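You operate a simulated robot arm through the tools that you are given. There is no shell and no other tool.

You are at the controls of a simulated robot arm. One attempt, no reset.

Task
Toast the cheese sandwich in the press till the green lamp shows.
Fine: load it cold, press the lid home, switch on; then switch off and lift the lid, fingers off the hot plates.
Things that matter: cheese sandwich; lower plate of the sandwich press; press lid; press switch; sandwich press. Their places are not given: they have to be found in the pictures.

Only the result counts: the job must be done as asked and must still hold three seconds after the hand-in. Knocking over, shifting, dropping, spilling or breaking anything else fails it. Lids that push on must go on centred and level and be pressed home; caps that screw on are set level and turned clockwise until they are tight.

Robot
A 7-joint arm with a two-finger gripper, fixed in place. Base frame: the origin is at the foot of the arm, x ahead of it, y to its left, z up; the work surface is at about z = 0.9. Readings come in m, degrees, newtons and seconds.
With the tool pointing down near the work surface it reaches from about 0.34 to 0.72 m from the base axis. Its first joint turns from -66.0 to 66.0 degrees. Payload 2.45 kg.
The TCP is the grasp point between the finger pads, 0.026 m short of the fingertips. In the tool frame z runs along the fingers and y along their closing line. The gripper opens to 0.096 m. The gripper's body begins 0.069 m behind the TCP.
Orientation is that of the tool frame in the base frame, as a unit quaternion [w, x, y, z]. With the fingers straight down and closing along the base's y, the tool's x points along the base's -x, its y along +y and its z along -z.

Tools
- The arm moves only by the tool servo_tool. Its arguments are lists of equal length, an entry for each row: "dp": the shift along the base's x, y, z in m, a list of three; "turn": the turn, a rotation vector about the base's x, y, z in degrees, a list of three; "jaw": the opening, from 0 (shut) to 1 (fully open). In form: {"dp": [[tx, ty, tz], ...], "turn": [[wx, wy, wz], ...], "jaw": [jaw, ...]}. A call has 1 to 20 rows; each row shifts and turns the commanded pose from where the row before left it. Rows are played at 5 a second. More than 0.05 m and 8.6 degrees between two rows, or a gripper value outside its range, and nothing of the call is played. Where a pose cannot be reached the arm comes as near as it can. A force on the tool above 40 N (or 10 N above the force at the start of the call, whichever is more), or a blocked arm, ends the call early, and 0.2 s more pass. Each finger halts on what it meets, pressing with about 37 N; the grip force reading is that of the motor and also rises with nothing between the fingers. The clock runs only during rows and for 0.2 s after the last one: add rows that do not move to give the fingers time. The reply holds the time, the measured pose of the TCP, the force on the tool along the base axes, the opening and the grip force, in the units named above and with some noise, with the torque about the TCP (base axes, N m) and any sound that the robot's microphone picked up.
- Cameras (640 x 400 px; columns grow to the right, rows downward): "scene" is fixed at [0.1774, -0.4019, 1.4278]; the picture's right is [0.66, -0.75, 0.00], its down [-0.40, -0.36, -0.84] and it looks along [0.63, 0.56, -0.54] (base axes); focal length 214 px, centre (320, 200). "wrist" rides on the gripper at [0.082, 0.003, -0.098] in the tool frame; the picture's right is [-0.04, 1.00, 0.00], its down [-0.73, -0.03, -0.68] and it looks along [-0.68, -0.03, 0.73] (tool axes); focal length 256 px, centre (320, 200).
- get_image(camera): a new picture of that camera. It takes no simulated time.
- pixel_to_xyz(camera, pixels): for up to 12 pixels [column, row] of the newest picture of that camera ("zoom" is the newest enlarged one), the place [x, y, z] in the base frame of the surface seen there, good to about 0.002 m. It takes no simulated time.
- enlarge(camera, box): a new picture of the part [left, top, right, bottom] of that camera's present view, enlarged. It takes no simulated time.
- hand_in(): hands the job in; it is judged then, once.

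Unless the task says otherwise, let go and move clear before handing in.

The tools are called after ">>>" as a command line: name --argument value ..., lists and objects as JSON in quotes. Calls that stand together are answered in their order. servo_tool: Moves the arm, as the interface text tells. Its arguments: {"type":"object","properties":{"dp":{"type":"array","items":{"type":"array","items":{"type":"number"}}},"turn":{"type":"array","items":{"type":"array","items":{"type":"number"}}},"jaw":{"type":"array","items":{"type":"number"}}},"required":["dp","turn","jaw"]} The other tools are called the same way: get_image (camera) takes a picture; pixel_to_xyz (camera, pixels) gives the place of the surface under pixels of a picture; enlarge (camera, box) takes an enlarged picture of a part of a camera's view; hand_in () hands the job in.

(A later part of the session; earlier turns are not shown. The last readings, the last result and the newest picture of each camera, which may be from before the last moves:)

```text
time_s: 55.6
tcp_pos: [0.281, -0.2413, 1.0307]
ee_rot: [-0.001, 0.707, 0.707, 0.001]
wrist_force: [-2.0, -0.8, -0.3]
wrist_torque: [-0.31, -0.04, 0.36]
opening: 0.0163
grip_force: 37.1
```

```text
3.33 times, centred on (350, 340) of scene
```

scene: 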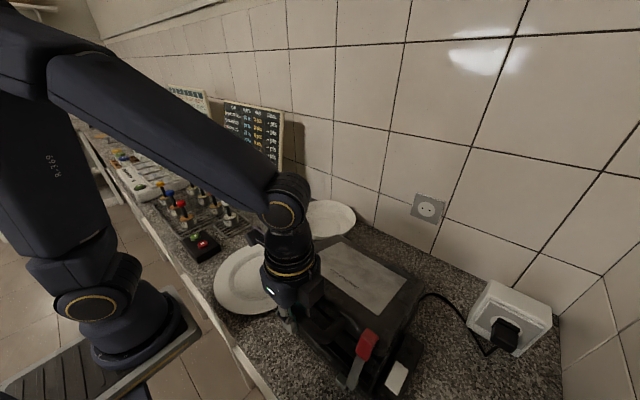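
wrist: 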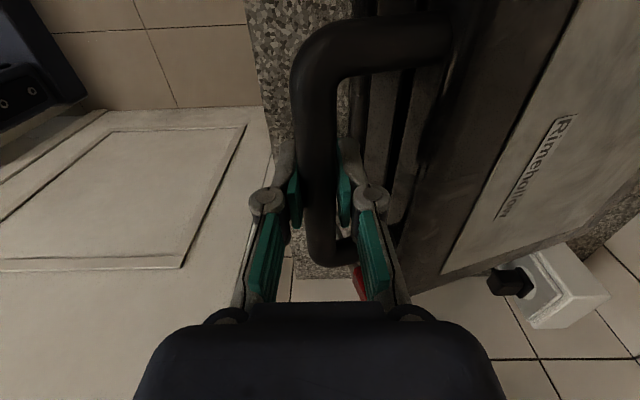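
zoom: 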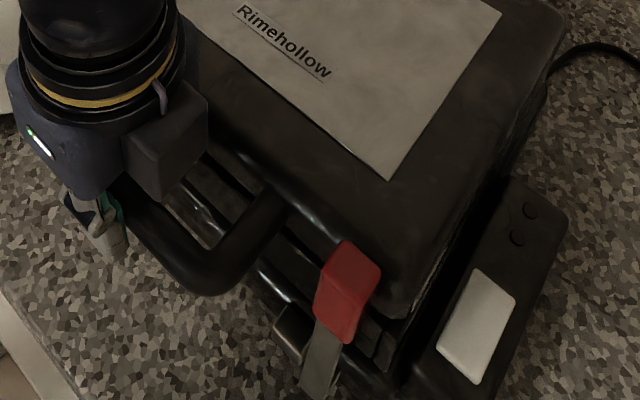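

The lid is about 6° open and still free. I'll lower in small steps to feel the contact.

>>> servo_tool --dp '[[-0.0007, 0, -0.005], [-0.0006, 0, -0.005], [0, 0, 0]]' --turn '[[0, 0, 0], [0, 0, 0], [0, 0, 0]]' --jaw '[0.15, 0.15, 0.15]'

>>> servo_tool --dp '[[-0.0005, 0, -0.005], [-0.0005, 0, -0.004], [0, 0, 0]]' --turn '[[0, 0, 0], [0, 0, 0], [0, 0, 0]]' --jaw '[0.15, 0.15, 0.15]'

>>> servo_tool --dp '[[-0.0003, 0, -0.004], [-0.0002, 0, -0.003], [0, 0, 0]]' --turn '[[0, 0, 0], [0, 0, 0], [0, 0, 0]]' --jaw '[0.15, 0.15, 0.15]'

```text
time_s: 56.4
tcp_pos: [0.2799, -0.2411, 1.0229]
ee_rot: [-0.002, 0.707, 0.707, 0.0]
wrist_force: [-6.2, 0.8, 0.7]
wrist_torque: [-0.08, -0.02, 0.24]
opening: 0.0163
grip_force: 36.7
```

```text
time_s: 57.2
tcp_pos: [0.2799, -0.2403, 1.0123]
ee_rot: [-0.001, 0.707, 0.707, 0.0]
wrist_force: [-5.4, -0.1, 2.1]
wrist_torque: [0.11, -0.07, 0.3]
opening: 0.0163
grip_force: 37.1
```

```text
time_s: 58.0
tcp_pos: [0.2791, -0.2412, 1.0055]
ee_rot: [-0.002, 0.708, 0.707, 0.0]
wrist_force: [-1.8, 0.3, -0.5]
wrist_torque: [-0.14, 0.01, 0.22]
opening: 0.0162
grip_force: 36.9
```

The bar is nearly back to its original closed height, with little force. I'll check the lid's height in the scene and lower a bit more.

>>> servo_tool --dp '[[0, 0, -0.002], [0, 0, -0.002], [0, 0, 0]]' --turn '[[0, 0, 0], [0, 0, 0], [0, 0, 0]]' --jaw '[0.15, 0.15, 0.15]'

>>> get_image --camera "scene"

>>> pixel_to_xyz --camera "scene" --pixels '[[345, 290], [337, 240], [418, 285], [360, 350], [350, 340], [320, 320], [385, 350], [357, 370]]'

>>> enlarge --camera "scene" --box '[270, 280, 430, 400]'

```text
time_s: 58.8
tcp_pos: [0.2792, -0.2394, 1.0018]
ee_rot: [-0.001, 0.706, 0.708, 0.0]
wrist_force: [-0.4, 2.1, 0.4]
wrist_torque: [-0.36, -0.06, 0.2]
opening: 0.0161
grip_force: 37.3
```

```text
taken
```

scene: 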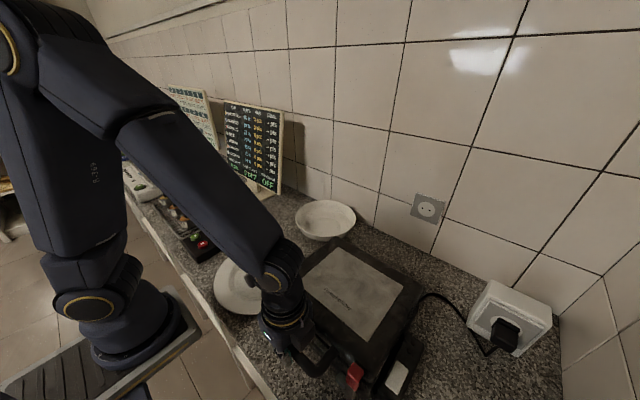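

```text
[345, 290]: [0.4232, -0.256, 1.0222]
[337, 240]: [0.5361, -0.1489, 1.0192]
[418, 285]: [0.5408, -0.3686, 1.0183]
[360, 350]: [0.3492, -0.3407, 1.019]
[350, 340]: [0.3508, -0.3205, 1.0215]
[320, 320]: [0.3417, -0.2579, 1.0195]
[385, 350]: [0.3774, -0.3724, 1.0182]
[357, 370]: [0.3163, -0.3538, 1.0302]
```

```text
3.33 times, centred on (350, 340) of scene
```

zoom: 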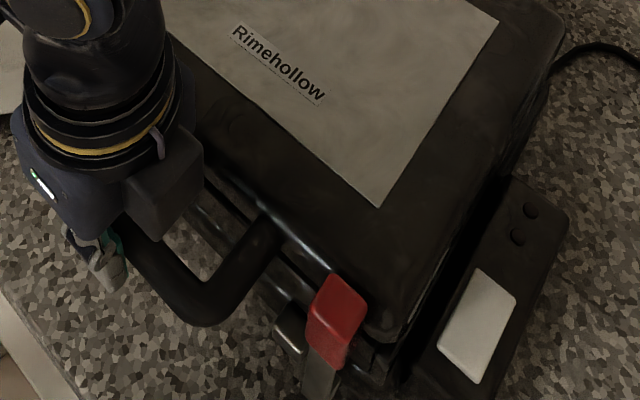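

The lid top reads about 2–3 mm above its earlier closed height, and the force is still near zero. I'll press down further in 1–2 mm steps until it seats.

>>> servo_tool --dp '[[0, 0, -0.0015], [0, 0, 0]]' --turn '[[0, 0, 0], [0, 0, 0]]' --jaw '[0.15, 0.15]'

>>> servo_tool --dp '[[0, 0, -0.0015], [0, 0, 0]]' --turn '[[0, 0, 0], [0, 0, 0]]' --jaw '[0.15, 0.15]'

>>> servo_tool --dp '[[0, 0, -0.0015], [0, 0, 0]]' --turn '[[0, 0, 0], [0, 0, 0]]' --jaw '[0.15, 0.15]'

```text
time_s: 59.4
tcp_pos: [0.2789, -0.2408, 1.0001]
ee_rot: [0.0, 0.707, 0.707, -0.001]
wrist_force: [-0.9, -3.0, 0.0]
wrist_torque: [0.17, -0.05, 0.11]
opening: 0.016
grip_force: 37.0
```

```text
time_s: 60.0
tcp_pos: [0.2786, -0.2415, 0.9978]
ee_rot: [-0.002, 0.707, 0.707, -0.001]
wrist_force: [-1.0, -2.2, 0.0]
wrist_torque: [-0.12, -0.03, 0.11]
opening: 0.0166
grip_force: 37.5
```

```text
time_s: 60.6
tcp_pos: [0.2796, -0.2416, 0.9977]
ee_rot: [-0.003, 0.707, 0.707, 0.0]
wrist_force: [-10.5, 2.9, 14.6]
wrist_torque: [-0.31, -0.04, 0.24]
opening: 0.0161
grip_force: 36.7
```

The force is up to 14.6 N, so the lid has met something, either its seat or the sandwich. I'll measure again.

>>> get_image --camera "scene"

>>> pixel_to_xyz --camera "scene" --pixels '[[345, 290], [337, 240], [418, 285], [360, 350], [350, 340], [320, 320], [385, 350], [357, 370]]'

>>> enlarge --camera "scene" --box '[330, 330, 410, 400]'

>>> get_image --camera "wrist"

```text
taken
```

scene: 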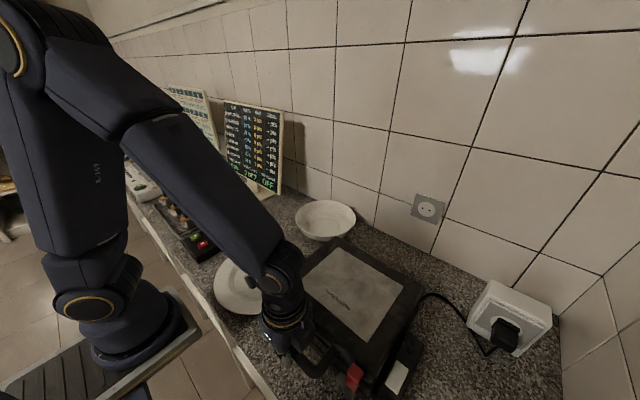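

```text
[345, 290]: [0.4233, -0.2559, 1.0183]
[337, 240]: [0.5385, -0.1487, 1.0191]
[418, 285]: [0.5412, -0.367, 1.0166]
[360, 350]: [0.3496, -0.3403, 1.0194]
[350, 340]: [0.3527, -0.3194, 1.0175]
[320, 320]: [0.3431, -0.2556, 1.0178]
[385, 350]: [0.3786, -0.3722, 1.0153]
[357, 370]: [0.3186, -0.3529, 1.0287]
```

```text
5.71 times, centred on (370, 365) of scene
```

zoom: 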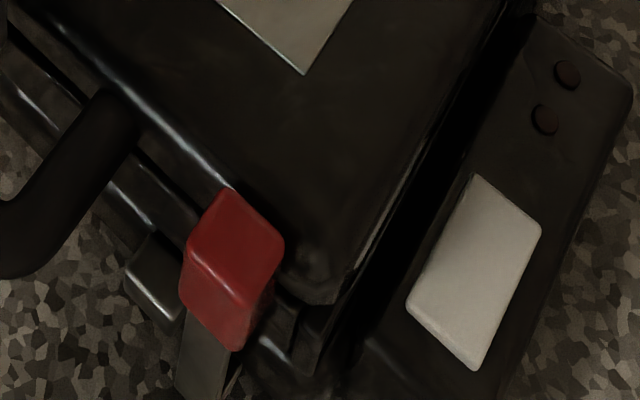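

```text
taken
```

wrist: 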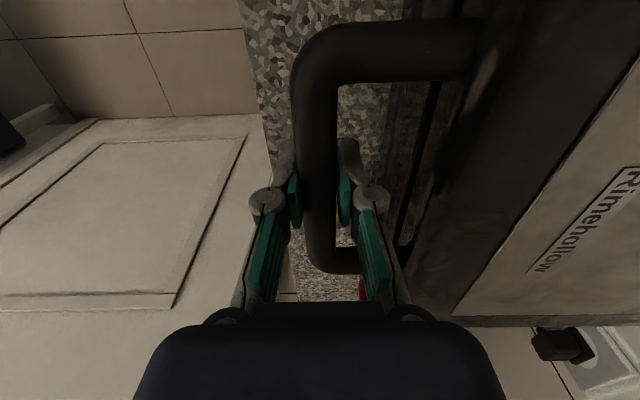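

The lid top is back at about z 1.018, the original closed level. I'll press a little harder to make sure it's fully home, and listen for any click.

>>> servo_tool --dp '[[0, 0, -0.0015], [0, 0, 0]]' --turn '[[0, 0, 0], [0, 0, 0]]' --jaw '[0.15, 0.15]'

>>> servo_tool --dp '[[0, 0, -0.001], [0, 0, 0]]' --turn '[[0, 0, 0], [0, 0, 0]]' --jaw '[0.15, 0.15]'

```text
time_s: 61.2
tcp_pos: [0.2786, -0.2413, 0.9962]
ee_rot: [-0.001, 0.707, 0.707, 0.0]
wrist_force: [-16.0, 8.1, 34.8]
wrist_torque: [0.07, 0.02, 0.13]
opening: 0.0168
grip_force: 37.5
```

```text
time_s: 61.8
tcp_pos: [0.2794, -0.2405, 0.9939]
ee_rot: [-0.001, 0.707, 0.707, 0.0]
wrist_force: [-18.2, 6.4, 34.9]
wrist_torque: [0.01, 0.0, 0.14]
opening: 0.0161
grip_force: 37.1
```

35 N is on the lid and it isn't moving further, so it's seated. I'll ease off, open the fingers, and check whether the lid stays down.

>>> servo_tool --dp '[[0, 0, 0.003], [0, 0, 0], [0, 0, 0], [0, 0, 0], [0, 0, 0]]' --turn '[[0, 0, 0], [0, 0, 0], [0, 0, 0], [0, 0, 0], [0, 0, 0]]' --jaw '[0.15, 0.3, 0.45, 0.45, 0.45]'

>>> servo_tool --dp '[[0.003, 0, 0.03], [0, 0, 0.04], [0, 0, 0.04], [0, 0, 0.04], [0, 0, 0]]' --turn '[[0, 0, 0], [0, 0, 0], [0, 0, 0], [0, 0, 0], [0, 0, 0]]' --jaw '[0.45, 0.45, 0.45, 0.45, 0.45]'

>>> get_image --camera "wrist"

>>> get_image --camera "scene"

```text
time_s: 63.0
tcp_pos: [0.2793, -0.24, 0.9972]
ee_rot: [-0.001, 0.707, 0.707, 0.0]
wrist_force: [0.7, -0.6, 0.0]
wrist_torque: [0.0, 0.02, 0.0]
opening: 0.0432
grip_force: 0.2
```

```text
time_s: 64.2
tcp_pos: [0.2816, -0.2388, 1.1481]
ee_rot: [-0.002, 0.707, 0.707, -0.001]
wrist_force: [-0.2, -0.3, -0.6]
wrist_torque: [0.03, -0.04, 0.02]
opening: 0.0434
grip_force: 0.0
```

```text
taken
```

wrist: 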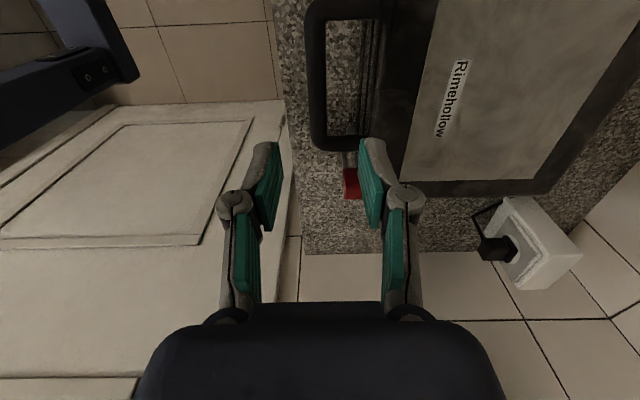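

```text
taken
```

scene: 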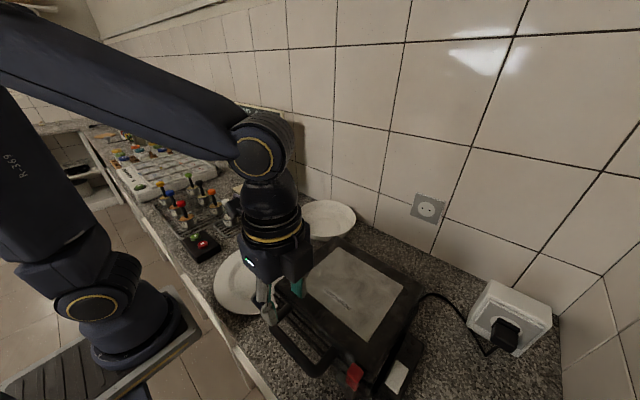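

>>> pixel_to_xyz --camera "scene" --pixels '[[345, 290], [337, 240], [418, 285], [360, 350], [350, 340], [320, 310], [385, 350], [357, 370]]'

>>> enlarge --camera "scene" --box '[280, 300, 420, 400]'

>>> pixel_to_xyz --camera "wrist" --pixels '[[315, 60], [315, 100], [345, 130], [352, 180], [352, 190], [440, 150], [460, 180], [600, 100]]'

```text
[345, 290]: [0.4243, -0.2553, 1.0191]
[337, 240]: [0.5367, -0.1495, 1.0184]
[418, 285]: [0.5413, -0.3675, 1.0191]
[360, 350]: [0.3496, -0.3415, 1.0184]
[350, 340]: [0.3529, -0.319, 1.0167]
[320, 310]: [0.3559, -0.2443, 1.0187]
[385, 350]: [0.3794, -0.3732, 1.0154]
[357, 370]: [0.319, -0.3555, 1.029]
```

```text
4.00 times, centred on (350, 350) of scene
```

zoom: 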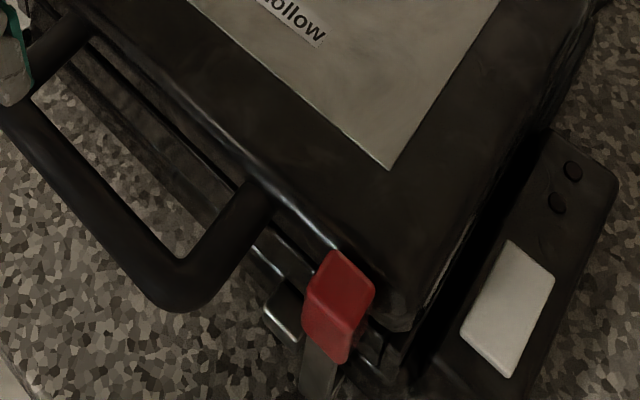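

```text
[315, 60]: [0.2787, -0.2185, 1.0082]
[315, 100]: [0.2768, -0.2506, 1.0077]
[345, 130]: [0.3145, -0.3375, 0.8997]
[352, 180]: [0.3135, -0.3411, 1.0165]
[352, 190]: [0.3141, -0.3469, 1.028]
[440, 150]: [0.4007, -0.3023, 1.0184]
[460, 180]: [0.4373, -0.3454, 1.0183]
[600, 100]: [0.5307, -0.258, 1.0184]
```

The lid stays flat at z ≈ 1.018 across its top after release, so it's home. Now the switch: I'll measure the rocker's corners precisely.

>>> enlarge --camera "scene" --box '[370, 330, 440, 400]'

>>> pixel_to_xyz --camera "zoom" --pixels '[[255, 180], [340, 250], [180, 320], [240, 380], [290, 210], [260, 280], [210, 340], [385, 60], [355, 120], [300, 160], [230, 250], [300, 310]]'

```text
5.71 times, centred on (405, 365) of scene
```

zoom: 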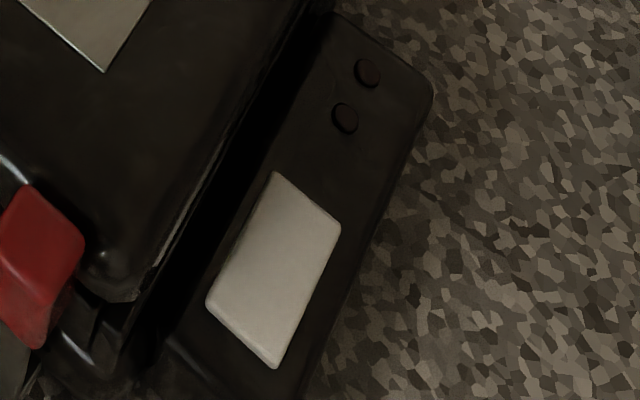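

```text
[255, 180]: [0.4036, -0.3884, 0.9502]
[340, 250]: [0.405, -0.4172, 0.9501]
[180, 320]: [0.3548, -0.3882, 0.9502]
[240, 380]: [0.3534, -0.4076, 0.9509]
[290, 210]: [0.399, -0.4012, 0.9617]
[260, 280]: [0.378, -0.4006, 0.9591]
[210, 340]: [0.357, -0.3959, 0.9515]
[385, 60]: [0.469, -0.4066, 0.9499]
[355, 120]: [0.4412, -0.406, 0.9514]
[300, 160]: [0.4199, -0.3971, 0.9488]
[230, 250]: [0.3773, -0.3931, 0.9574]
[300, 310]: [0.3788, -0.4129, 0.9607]
```

The rocker spans x 0.36–0.405 and y -0.414 to -0.391, with its rear end raised at z ≈ 0.963. I'll shut the fingers and go above the rear end.

>>> servo_tool --dp '[[0.0148, -0.0204, 0], [0.0148, -0.0204, 0], [0.0148, -0.0204, 0], [0.0148, -0.0204, 0], [0.0148, -0.0204, 0], [0.0148, -0.0204, 0], [0.0148, -0.0204, 0], [0.0148, -0.0204, 0], [0, 0, -0.03], [0, 0, -0.03], [0, 0, -0.03], [0, 0, 0]]' --turn '[[0, 0, 0], [0, 0, 0], [0, 0, 0], [0, 0, 0], [0, 0, 0], [0, 0, 0], [0, 0, 0], [0, 0, 0], [0, 0, 0], [0, 0, 0], [0, 0, 0], [0, 0, 0]]' --jaw '[0.3, 0.1, 0, 0, 0, 0, 0, 0, 0, 0, 0, 0]'

>>> get_image --camera "scene"

>>> get_image --camera "wrist"

>>> enlarge --camera "scene" --box '[330, 300, 450, 400]'

```text
time_s: 66.8
tcp_pos: [0.4024, -0.4066, 1.0539]
ee_rot: [-0.001, 0.707, 0.707, 0.0]
wrist_force: [0.3, 0.0, 0.9]
wrist_torque: [-0.03, 0.0, -0.01]
opening: 0.0001
grip_force: 28.4
```

```text
taken
```

scene: 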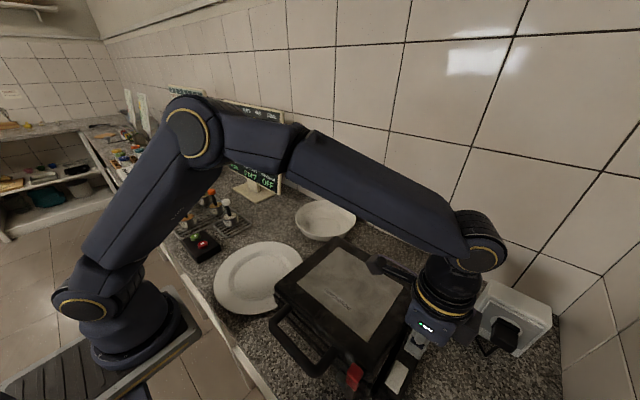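

```text
taken
```

wrist: 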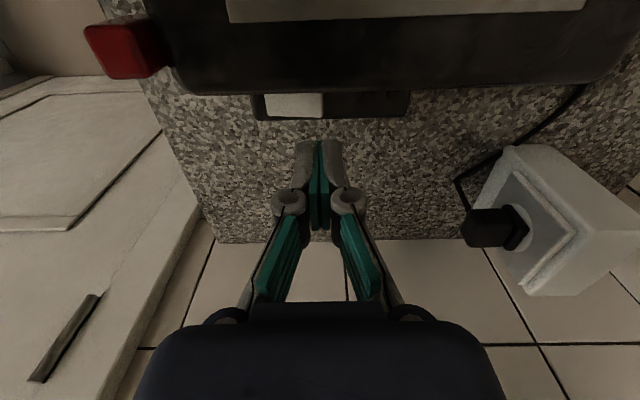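

```text
4.00 times, centred on (390, 350) of scene
```

zoom: 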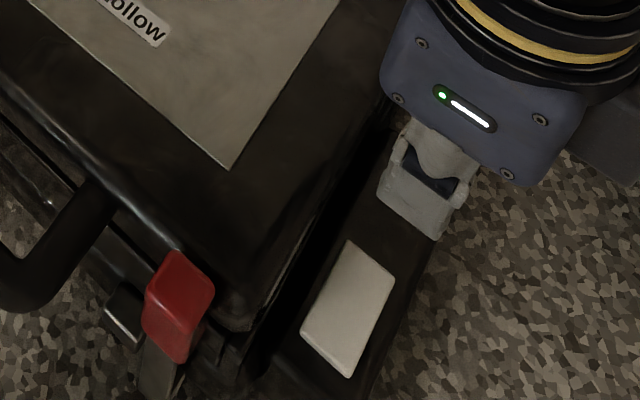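

By the camera geometry the closed fingertips are lined up with the rocker's rear half, with its rear edge about 5 mm behind the tool centre. I'll come down to just above it.

>>> servo_tool --dp '[[0, 0, -0.03], [0, 0, -0.025], [0, 0, 0]]' --turn '[[0, 0, 0], [0, 0, 0], [0, 0, 0]]' --jaw '[0, 0, 0]'

>>> enlarge --camera "scene" --box '[350, 310, 450, 400]'

>>> get_image --camera "wrist"

```text
time_s: 67.6
tcp_pos: [0.401, -0.4042, 1.0022]
ee_rot: [-0.001, 0.707, 0.707, 0.0]
wrist_force: [1.1, 0.4, 0.3]
wrist_torque: [0.01, 0.01, -0.01]
opening: 0.0001
grip_force: 28.5
```

```text
4.44 times, centred on (400, 355) of scene
```

zoom: 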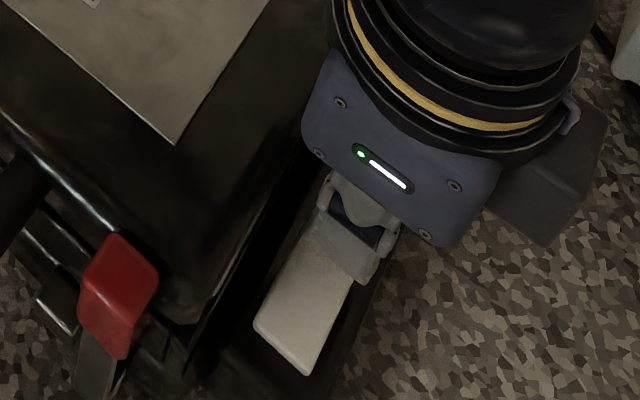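

```text
taken
```

wrist: 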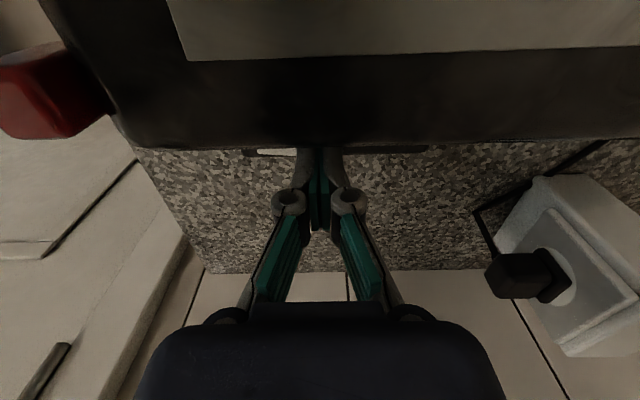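

The fingertips are about 13 mm above the raised rear end of the rocker. I'll press down in small steps and watch force, sound and lamps.

>>> servo_tool --dp '[[0, 0, -0.005], [0, 0, -0.005], [0, 0, 0]]' --turn '[[0, 0, 0], [0, 0, 0], [0, 0, 0]]' --jaw '[0, 0, 0]'

>>> servo_tool --dp '[[0, 0, -0.003], [0, 0, -0.002], [0, 0, 0]]' --turn '[[0, 0, 0], [0, 0, 0], [0, 0, 0]]' --jaw '[0, 0, 0]'

```text
time_s: 68.4
tcp_pos: [0.4009, -0.405, 0.9905]
ee_rot: [-0.002, 0.707, 0.707, 0.0]
wrist_force: [-0.3, 0.1, -0.3]
wrist_torque: [-0.01, 0.03, -0.01]
opening: 0.0001
grip_force: 28.4
```

```text
time_s: 69.2
tcp_pos: [0.4003, -0.4051, 0.9853]
ee_rot: [-0.001, 0.707, 0.707, 0.0]
wrist_force: [-0.1, -1.3, 0.7]
wrist_torque: [-0.04, -0.04, -0.01]
opening: 0.0004
grip_force: 28.6
```

There is almost no resistance yet with the tips at z ≈ 0.959. I'll press a couple of millimetres more.

>>> servo_tool --dp '[[0, 0, -0.002], [0, 0, 0]]' --turn '[[0, 0, 0], [0, 0, 0]]' --jaw '[0, 0]'

>>> enlarge --camera "scene" --box '[350, 310, 450, 400]'

```text
time_s: 69.8
tcp_pos: [0.4004, -0.4059, 0.9843]
ee_rot: [-0.002, 0.707, 0.708, 0.0]
wrist_force: [0.4, -0.3, 0.0]
wrist_torque: [0.01, -0.02, -0.01]
opening: 0.0
grip_force: 28.7
```

```text
4.44 times, centred on (400, 355) of scene
```

zoom: 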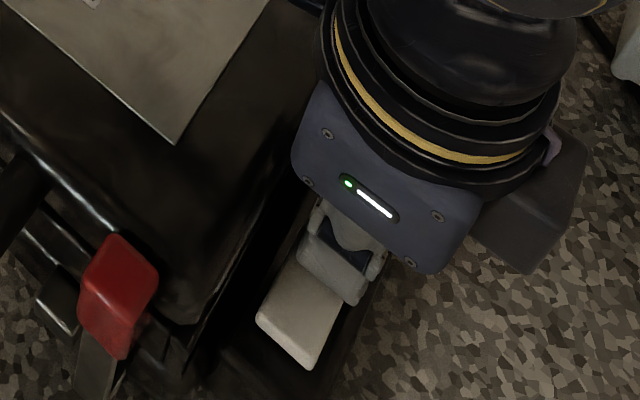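

Still no resistance, and the rocker looks slightly changed. I'll keep pressing gently until I feel it.

>>> servo_tool --dp '[[0, 0, -0.002], [0, 0, 0]]' --turn '[[0, 0, 0], [0, 0, 0]]' --jaw '[0, 0]'

>>> servo_tool --dp '[[0, 0, -0.002], [0, 0, 0]]' --turn '[[0, 0, 0], [0, 0, 0]]' --jaw '[0, 0]'

>>> enlarge --camera "scene" --box '[350, 310, 450, 400]'

```text
time_s: 70.4
tcp_pos: [0.4008, -0.4052, 0.983]
ee_rot: [-0.001, 0.707, 0.707, 0.0]
wrist_force: [-1.1, 0.2, 11.3]
wrist_torque: [0.03, 0.11, -0.02]
opening: 0.0001
grip_force: 28.8
```

```text
time_s: 71.0
tcp_pos: [0.4019, -0.405, 0.9821]
ee_rot: [0.002, 0.707, 0.707, 0.001]
wrist_force: [-3.3, 5.2, 40.9]
wrist_torque: [0.24, 0.33, -0.04]
opening: 0.0001
grip_force: 28.7
```

```text
4.44 times, centred on (400, 355) of scene
```

zoom: 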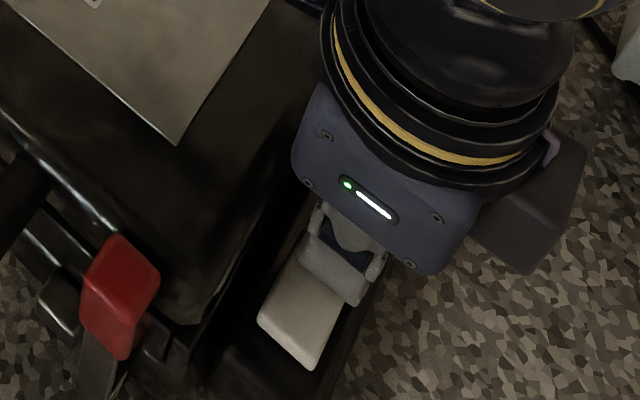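

The force jumped to 41 N, a hard stop, so the rocker should be fully over. I'll lift off and look at the rocker and lamps.

>>> servo_tool --dp '[[0, 0, 0.006], [0, 0, 0.03], [0, 0, 0.03], [0, 0, 0.02], [0, 0, 0]]' --turn '[[0, 0, 0], [0, 0, 0], [0, 0, 0], [0, 0, 0], [0, 0, 0]]' --jaw '[0, 0, 0, 0, 0]'

>>> enlarge --camera "scene" --box '[340, 300, 450, 400]'

>>> get_image --camera "wrist"

>>> enlarge --camera "wrist" --box '[230, 60, 440, 150]'

```text
time_s: 72.2
tcp_pos: [0.4028, -0.404, 1.0663]
ee_rot: [-0.001, 0.707, 0.707, -0.001]
wrist_force: [-0.4, -0.7, 0.3]
wrist_torque: [-0.01, 0.01, -0.03]
opening: 0.0
grip_force: 28.7
```

```text
4.00 times, centred on (395, 350) of scene
```

zoom: 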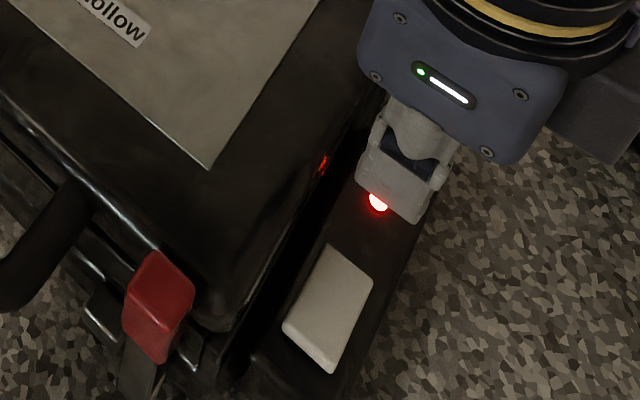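

```text
taken
```

wrist: 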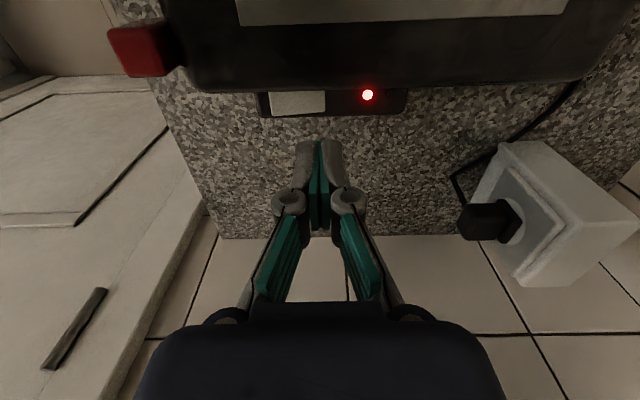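

```text
3.05 times, centred on (335, 105) of wrist
```

zoom: 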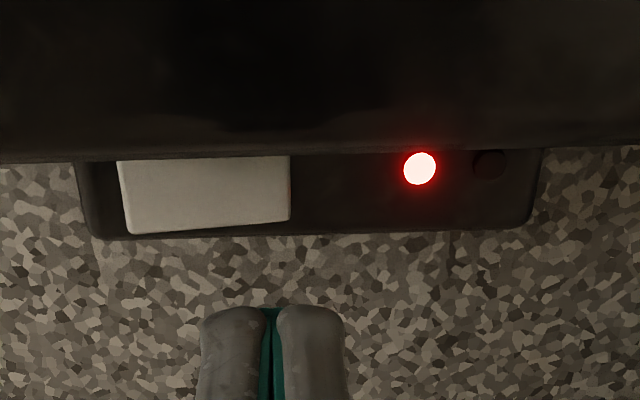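

The red lamp is lit at (367, 95) in the wrist view, so the press is on and heating. I'll move over the rocker's front end, ready to switch off, and wait in short steps watching for the green lamp.

>>> servo_tool --dp '[[-0.012, 0.001, 0.005], [-0.012, 0, 0.005], [-0.012, 0, 0], [0, 0, 0], [0, 0, 0], [0, 0, 0], [0, 0, 0], [0, 0, 0]]' --turn '[[0, 0, 0], [0, 0, 0], [0, 0, 0], [0, 0, 0], [0, 0, 0], [0, 0, 0], [0, 0, 0], [0, 0, 0]]' --jaw '[0, 0, 0, 0, 0, 0, 0, 0]'

>>> get_image --camera "wrist"

>>> get_image --camera "scene"

```text
time_s: 74.0
tcp_pos: [0.3657, -0.4013, 1.0763]
ee_rot: [-0.001, 0.707, 0.707, -0.001]
wrist_force: [-0.5, 0.0, -0.8]
wrist_torque: [-0.02, 0.0, -0.01]
opening: 0.0002
grip_force: 28.0
```

```text
taken
```

wrist: 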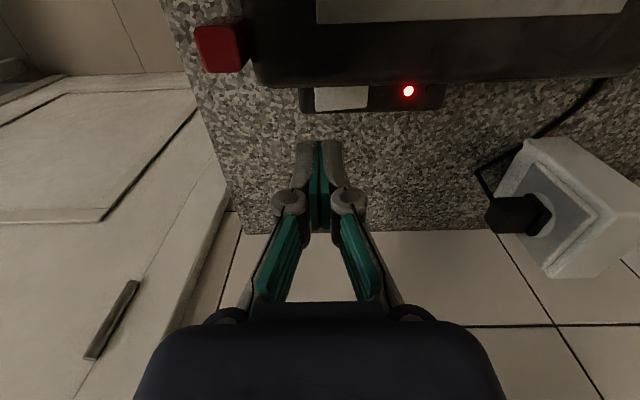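

```text
taken
```

scene: 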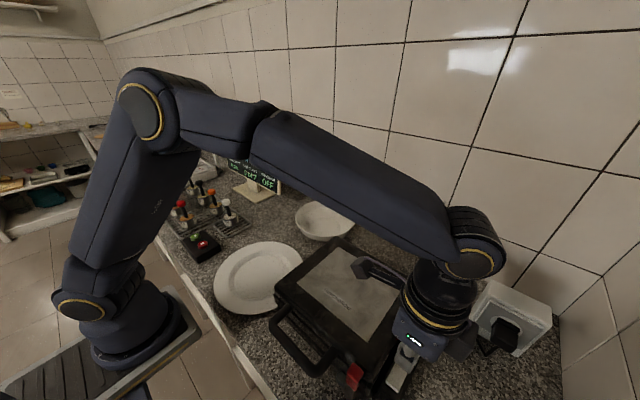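

The red lamp is on at (408, 91) and the green lamp's place at (429, 89) is still dark. I'll wait and keep checking.

>>> servo_tool --dp '[[0, 0, 0], [0, 0, 0], [0, 0, 0], [0, 0, 0], [0, 0, 0], [0, 0, 0], [0, 0, 0], [0, 0, 0], [0, 0, 0], [0, 0, 0], [0, 0, 0], [0, 0, 0], [0, 0, 0], [0, 0, 0], [0, 0, 0]]' --turn '[[0, 0, 0], [0, 0, 0], [0, 0, 0], [0, 0, 0], [0, 0, 0], [0, 0, 0], [0, 0, 0], [0, 0, 0], [0, 0, 0], [0, 0, 0], [0, 0, 0], [0, 0, 0], [0, 0, 0], [0, 0, 0], [0, 0, 0]]' --jaw '[0, 0, 0, 0, 0, 0, 0, 0, 0, 0, 0, 0, 0, 0, 0]'

>>> enlarge --camera "wrist" --box '[290, 60, 460, 130]'

>>> pixel_to_xyz --camera "scene" --pixels '[[345, 260], [337, 240], [320, 310], [350, 340], [345, 320], [357, 370]]'

```text
time_s: 77.2
tcp_pos: [0.3655, -0.4017, 1.0774]
ee_rot: [-0.001, 0.708, 0.707, -0.001]
wrist_force: [0.6, -0.2, -0.8]
wrist_torque: [-0.02, 0.0, -0.02]
opening: 0.0
grip_force: 28.2
```

```text
3.76 times, centred on (375, 95) of wrist
```

zoom: 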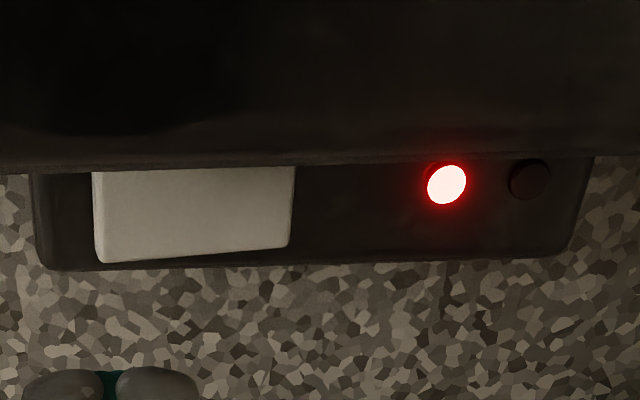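

```text
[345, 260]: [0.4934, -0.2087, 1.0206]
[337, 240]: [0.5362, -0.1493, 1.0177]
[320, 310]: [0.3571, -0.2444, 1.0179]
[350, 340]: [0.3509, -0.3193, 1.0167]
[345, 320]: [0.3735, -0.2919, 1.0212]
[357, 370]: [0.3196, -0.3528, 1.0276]
```

The lid is still flat and the green lamp is still dark. I'll keep waiting.

>>> servo_tool --dp '[[0, 0, 0], [0, 0, 0], [0, 0, 0], [0, 0, 0], [0, 0, 0], [0, 0, 0], [0, 0, 0], [0, 0, 0], [0, 0, 0], [0, 0, 0], [0, 0, 0], [0, 0, 0], [0, 0, 0], [0, 0, 0], [0, 0, 0]]' --turn '[[0, 0, 0], [0, 0, 0], [0, 0, 0], [0, 0, 0], [0, 0, 0], [0, 0, 0], [0, 0, 0], [0, 0, 0], [0, 0, 0], [0, 0, 0], [0, 0, 0], [0, 0, 0], [0, 0, 0], [0, 0, 0], [0, 0, 0]]' --jaw '[0, 0, 0, 0, 0, 0, 0, 0, 0, 0, 0, 0, 0, 0, 0]'

>>> enlarge --camera "wrist" --box '[290, 60, 460, 130]'

```text
time_s: 80.4
tcp_pos: [0.366, -0.3998, 1.0762]
ee_rot: [-0.001, 0.707, 0.707, 0.0]
wrist_force: [0.0, 0.0, -0.3]
wrist_torque: [0.01, 0.01, -0.02]
opening: 0.0
grip_force: 28.7
```

```text
3.76 times, centred on (375, 95) of wrist
```

zoom: 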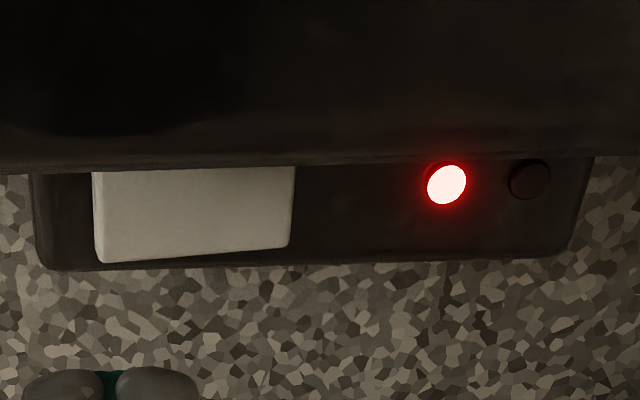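

Only the red lamp is lit at about 8 s after switching on. I'll wait on.

>>> servo_tool --dp '[[0, 0, 0], [0, 0, 0], [0, 0, 0], [0, 0, 0], [0, 0, 0], [0, 0, 0], [0, 0, 0], [0, 0, 0], [0, 0, 0], [0, 0, 0], [0, 0, 0], [0, 0, 0], [0, 0, 0], [0, 0, 0], [0, 0, 0]]' --turn '[[0, 0, 0], [0, 0, 0], [0, 0, 0], [0, 0, 0], [0, 0, 0], [0, 0, 0], [0, 0, 0], [0, 0, 0], [0, 0, 0], [0, 0, 0], [0, 0, 0], [0, 0, 0], [0, 0, 0], [0, 0, 0], [0, 0, 0]]' --jaw '[0, 0, 0, 0, 0, 0, 0, 0, 0, 0, 0, 0, 0, 0, 0]'

>>> enlarge --camera "wrist" --box '[290, 60, 460, 130]'

```text
time_s: 83.6
tcp_pos: [0.3653, -0.4016, 1.0766]
ee_rot: [-0.001, 0.707, 0.707, 0.0]
wrist_force: [-0.3, -0.8, 0.1]
wrist_torque: [0.02, -0.01, 0.0]
opening: 0.0
grip_force: 28.5
```

```text
3.76 times, centred on (375, 95) of wrist
```

zoom: 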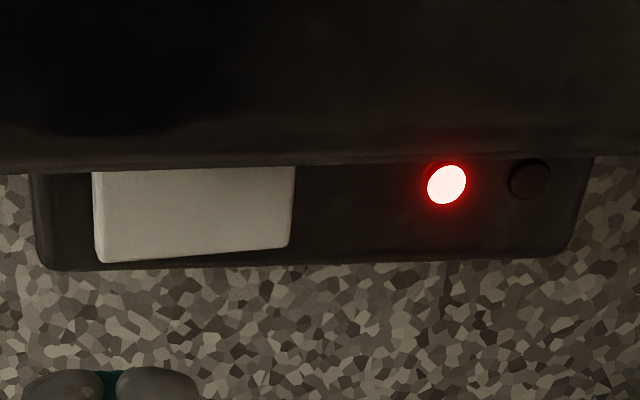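

>>> servo_tool --dp '[[0, 0, 0], [0, 0, 0], [0, 0, 0], [0, 0, 0], [0, 0, 0], [0, 0, 0], [0, 0, 0], [0, 0, 0], [0, 0, 0], [0, 0, 0], [0, 0, 0], [0, 0, 0], [0, 0, 0], [0, 0, 0], [0, 0, 0], [0, 0, 0], [0, 0, 0], [0, 0, 0]]' --turn '[[0, 0, 0], [0, 0, 0], [0, 0, 0], [0, 0, 0], [0, 0, 0], [0, 0, 0], [0, 0, 0], [0, 0, 0], [0, 0, 0], [0, 0, 0], [0, 0, 0], [0, 0, 0], [0, 0, 0], [0, 0, 0], [0, 0, 0], [0, 0, 0], [0, 0, 0], [0, 0, 0]]' --jaw '[0, 0, 0, 0, 0, 0, 0, 0, 0, 0, 0, 0, 0, 0, 0, 0, 0, 0]'

>>> enlarge --camera "wrist" --box '[290, 60, 460, 130]'

```text
time_s: 87.4
tcp_pos: [0.3668, -0.4008, 1.0773]
ee_rot: [-0.001, 0.707, 0.707, -0.001]
wrist_force: [0.1, -0.2, -0.4]
wrist_torque: [0.0, 0.03, 0.03]
opening: 0.0001
grip_force: 28.4
```

```text
3.76 times, centred on (375, 95) of wrist
```

zoom: 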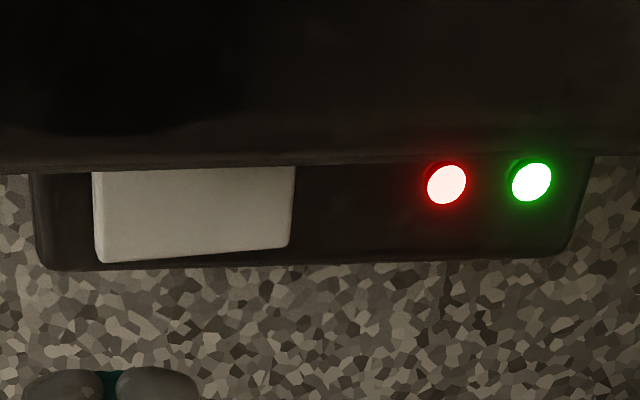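

The green lamp is now lit beside the red one. I'll switch off at once by pressing the raised front end of the rocker.

>>> servo_tool --dp '[[0, -0.002, -0.03], [0, 0, -0.03], [0, 0, -0.022], [0, 0, -0.004], [0, 0, -0.003], [0, 0, -0.003], [0, 0, -0.002], [0, 0, 0]]' --turn '[[0, 0, 0], [0, 0, 0], [0, 0, 0], [0, 0, 0], [0, 0, 0], [0, 0, 0], [0, 0, 0], [0, 0, 0]]' --jaw '[0, 0, 0, 0, 0, 0, 0, 0]'

>>> enlarge --camera "scene" --box '[340, 300, 450, 400]'

```text
time_s: 89.2
tcp_pos: [0.366, -0.4065, 0.9819]
ee_rot: [0.0, 0.707, 0.707, 0.001]
wrist_force: [-3.6, 8.9, 26.3]
wrist_torque: [0.25, -0.08, 0.05]
opening: 0.0
grip_force: 28.5
```

```text
4.00 times, centred on (395, 350) of scene
```

zoom: 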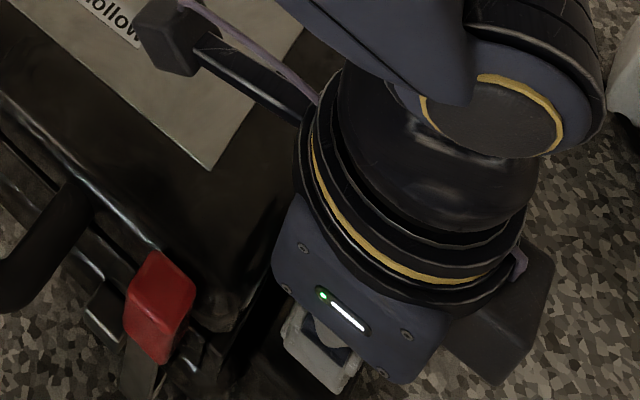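

The rocker's front end is pressed to its stop at 26 N. I'll lift off and check that the power lamp is out.

>>> servo_tool --dp '[[0, 0, 0.006], [0, 0, 0.03], [0, 0, 0.035], [0, 0, 0.024], [0, 0, 0]]' --turn '[[0, 0, 0], [0, 0, 0], [0, 0, 0], [0, 0, 0], [0, 0, 0]]' --jaw '[0, 0, 0, 0, 0]'

>>> get_image --camera "wrist"

>>> enlarge --camera "wrist" --box '[290, 60, 460, 130]'

```text
time_s: 90.4
tcp_pos: [0.3633, -0.4059, 1.0797]
ee_rot: [-0.001, 0.708, 0.707, 0.0]
wrist_force: [0.5, 0.1, -0.2]
wrist_torque: [0.01, 0.02, 0.03]
opening: 0.0001
grip_force: 28.3
```

```text
taken
```

wrist: 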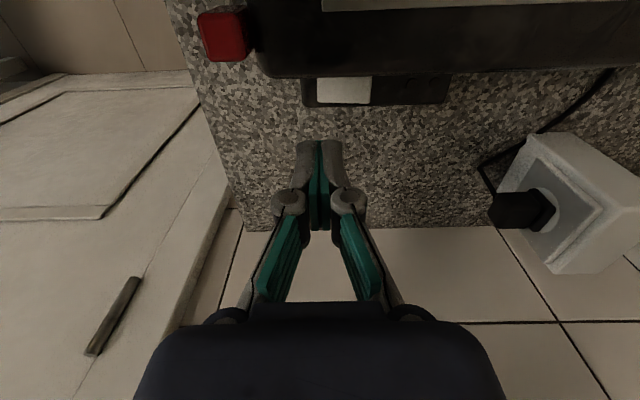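

```text
3.76 times, centred on (375, 95) of wrist
```

zoom: 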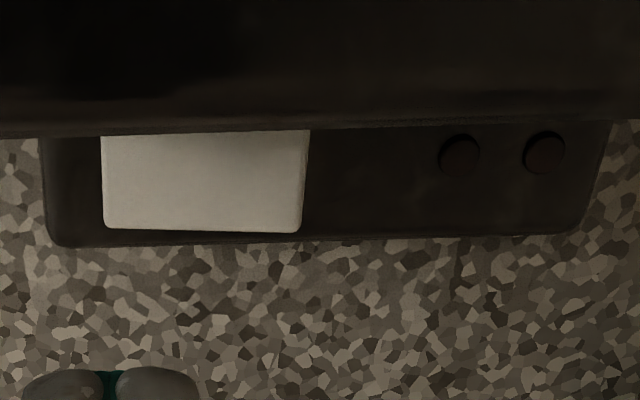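

Both lamps are dark, so the press is off. Now I'll go back above the handle to lift the lid.

>>> servo_tool --dp '[[0, 0, 0.04], [-0.0105, 0.0207, 0.002], [-0.0105, 0.0207, 0.002], [-0.0105, 0.0207, 0.002], [-0.0105, 0.0207, 0.002], [-0.0105, 0.0207, 0.002], [-0.0105, 0.0207, 0], [-0.0105, 0.0207, 0], [-0.0103, 0.021, 0], [0, 0, 0]]' --turn '[[0, 0, 0], [0, 0, 0], [0, 0, 0], [0, 0, 0], [0, 0, 0], [0, 0, 0], [0, 0, 0], [0, 0, 0], [0, 0, 0], [0, 0, 0]]' --jaw '[0.2, 0.45, 0.45, 0.45, 0.45, 0.45, 0.45, 0.45, 0.45, 0.45]'

>>> get_image --camera "wrist"

>>> pixel_to_xyz --camera "wrist" --pixels '[[305, 80], [312, 80], [318, 80], [322, 80], [312, 50], [312, 110], [380, 80], [440, 100]]'

```text
time_s: 92.6
tcp_pos: [0.2808, -0.2404, 1.1279]
ee_rot: [-0.002, 0.707, 0.707, 0.0]
wrist_force: [0.3, 0.3, 0.2]
wrist_torque: [-0.01, 0.01, -0.02]
opening: 0.0431
grip_force: 0.0
```

```text
taken
```

wrist: 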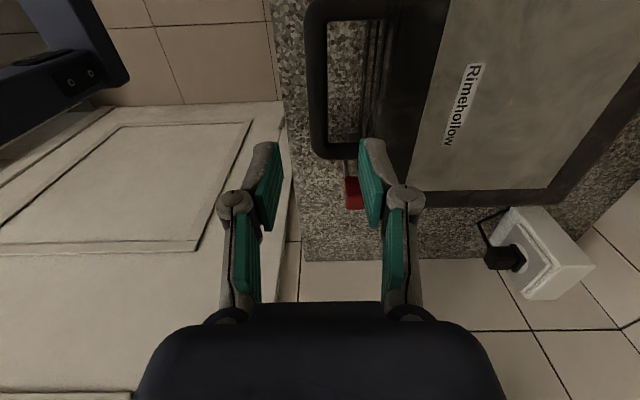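

```text
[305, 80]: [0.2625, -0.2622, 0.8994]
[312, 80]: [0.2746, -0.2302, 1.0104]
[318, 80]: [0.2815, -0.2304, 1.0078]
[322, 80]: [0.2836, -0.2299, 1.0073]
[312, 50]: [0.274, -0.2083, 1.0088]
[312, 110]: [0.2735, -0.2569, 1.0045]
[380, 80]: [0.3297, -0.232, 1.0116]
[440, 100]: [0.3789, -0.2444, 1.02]
```

The bar is centred under the open fingers at x ≈ 0.280. I'll descend around it and grip.

>>> servo_tool --dp '[[0, 0, -0.03], [0, 0, -0.03], [0, 0, -0.03], [0, 0, -0.02], [0, 0, -0.017], [0, 0, 0]]' --turn '[[0, 0, 0], [0, 0, 0], [0, 0, 0], [0, 0, 0], [0, 0, 0], [0, 0, 0]]' --jaw '[0.45, 0.45, 0.45, 0.45, 0.45, 0.45]'

>>> servo_tool --dp '[[0, 0, 0], [0, 0, 0], [0, 0, 0], [0, 0, 0]]' --turn '[[0, 0, 0], [0, 0, 0], [0, 0, 0], [0, 0, 0]]' --jaw '[0.15, 0.15, 0.15, 0.15]'

```text
time_s: 94.0
tcp_pos: [0.2815, -0.2384, 1.0008]
ee_rot: [-0.001, 0.707, 0.707, 0.0]
wrist_force: [-0.6, 0.5, 0.1]
wrist_torque: [-0.03, 0.02, 0.03]
opening: 0.0431
grip_force: 0.0
```

```text
time_s: 95.0
tcp_pos: [0.2814, -0.2394, 1.0006]
ee_rot: [-0.001, 0.707, 0.707, 0.0]
wrist_force: [-5.7, 0.1, -1.2]
wrist_torque: [0.06, -0.02, 0.0]
opening: 0.018
grip_force: 3.2
```

The bar is gripped. I'll lift along the hinge arc, beginning slowly.

>>> servo_tool --dp '[[0, 0, 0], [0.0008, 0, 0.0095], [0.001, 0, 0.0095], [0.0015, 0, 0.0096], [0.003, 0, 0.014], [0.0034, 0, 0.0141], [0, 0, 0]]' --turn '[[0, 0, 0], [0, 0, 0], [0, 0, 0], [0, 0, 0], [0, 0, 0], [0, 0, 0], [0, 0, 0]]' --jaw '[0.15, 0.15, 0.15, 0.15, 0.15, 0.15, 0.15]'

>>> get_image --camera "scene"

```text
time_s: 96.6
tcp_pos: [0.29, -0.2401, 1.0573]
ee_rot: [-0.001, 0.707, 0.707, 0.0]
wrist_force: [-3.0, -1.3, -0.4]
wrist_torque: [-0.23, 0.13, -0.42]
opening: 0.0175
grip_force: 37.3
```

```text
taken
```

scene: 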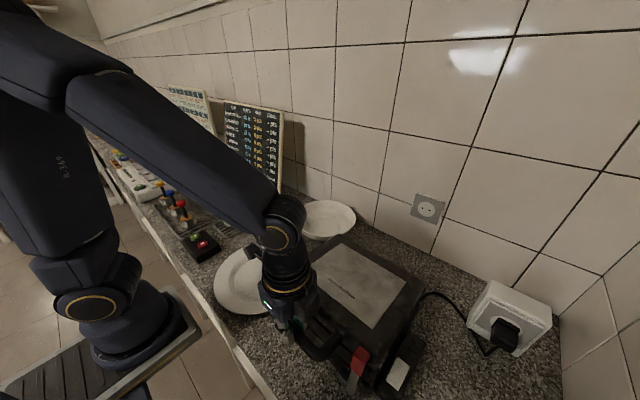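

The lid is rising with the hand at low force. I'll continue along the arc.

>>> servo_tool --dp '[[0.0046, 0, 0.0136], [0.0046, 0, 0.0137], [0.006, 0, 0.0131], [0.0061, 0, 0.0131], [0.0073, 0, 0.0124], [0.0074, 0, 0.0124], [0.0086, 0, 0.0115], [0.0086, 0, 0.0116], [0.0098, 0, 0.0106], [0.0098, 0, 0.0106], [0, 0, 0]]' --turn '[[0, 0, 0], [0, 0, 0], [0, 0, 0], [0, 0, 0], [0, 0, 0], [0, 0, 0], [0, 0, 0], [0, 0, 0], [0, 0, 0], [0, 0, 0], [0, 0, 0]]' --jaw '[0.15, 0.15, 0.15, 0.15, 0.15, 0.15, 0.15, 0.15, 0.15, 0.15, 0.15]'

>>> servo_tool --dp '[[0.0108, 0, 0.0095], [0.0108, 0, 0.0095], [0.0117, 0, 0.0083], [0.0118, 0, 0.0084], [0.0126, 0, 0.007], [0.0126, 0, 0.0071], [0.0132, 0, 0.0057], [0.0133, 0, 0.0057], [0, 0, 0]]' --turn '[[0, 0, 0], [0, 0, 0], [0, 0, 0], [0, 0, 0], [0, 0, 0], [0, 0, 0], [0, 0, 0], [0, 0, 0], [0, 0, 0]]' --jaw '[0.15, 0.15, 0.15, 0.15, 0.15, 0.15, 0.15, 0.15, 0.15]'

>>> get_image --camera "scene"

```text
time_s: 99.0
tcp_pos: [0.3665, -0.2414, 1.1798]
ee_rot: [-0.001, 0.707, 0.707, 0.0]
wrist_force: [-6.2, -2.6, 1.8]
wrist_torque: [0.25, 0.25, -0.06]
opening: 0.0175
grip_force: 36.6
```

```text
time_s: 101.0
tcp_pos: [0.4625, -0.2393, 1.24]
ee_rot: [-0.002, 0.707, 0.707, 0.0]
wrist_force: [-2.8, 0.9, 2.4]
wrist_torque: [-0.05, 0.1, 0.07]
opening: 0.0159
grip_force: 37.2
```

```text
taken
```

scene: 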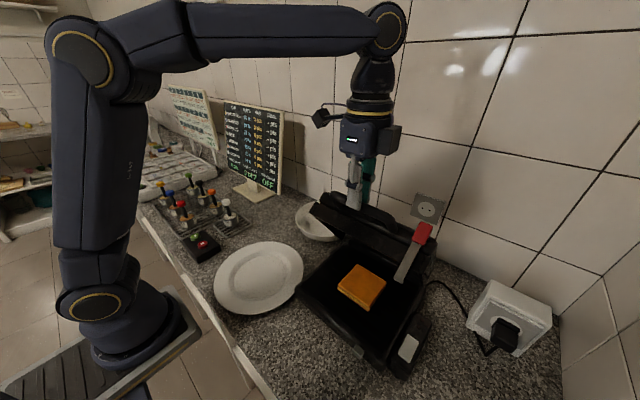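

The sandwich is toasted golden-brown, but the press looks shifted: the rocker is now at (408, 347) where it was at about (397, 372). I'll stop and measure how far before moving on.

>>> pixel_to_xyz --camera "scene" --pixels '[[408, 347], [362, 285], [300, 285], [365, 352], [395, 370], [422, 318], [418, 235], [330, 310], [400, 295], [420, 330]]'

>>> enlarge --camera "scene" --box '[270, 190, 450, 400]'

>>> get_image --camera "wrist"

```text
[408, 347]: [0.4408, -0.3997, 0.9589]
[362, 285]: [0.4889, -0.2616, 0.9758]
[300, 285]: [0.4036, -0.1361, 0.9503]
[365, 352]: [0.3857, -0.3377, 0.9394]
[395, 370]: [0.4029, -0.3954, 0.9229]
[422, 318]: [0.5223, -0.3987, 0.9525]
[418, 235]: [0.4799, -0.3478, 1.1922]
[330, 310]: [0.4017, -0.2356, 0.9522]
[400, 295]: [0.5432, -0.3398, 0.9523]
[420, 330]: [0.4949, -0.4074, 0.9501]
```

```text
1.90 times, centred on (360, 295) of scene
```

zoom: 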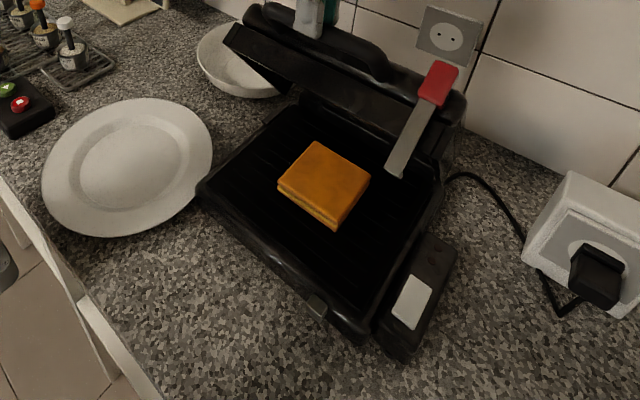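

```text
taken
```

wrist: 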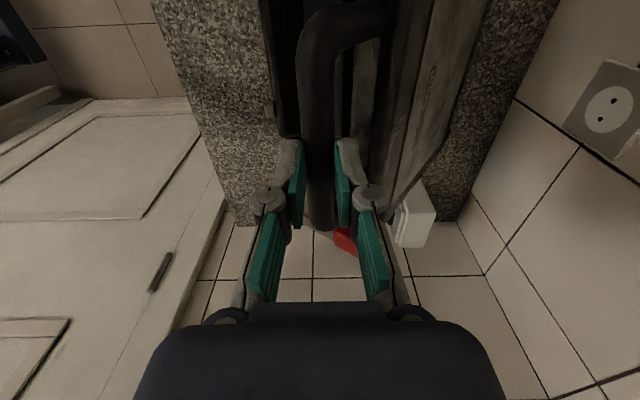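

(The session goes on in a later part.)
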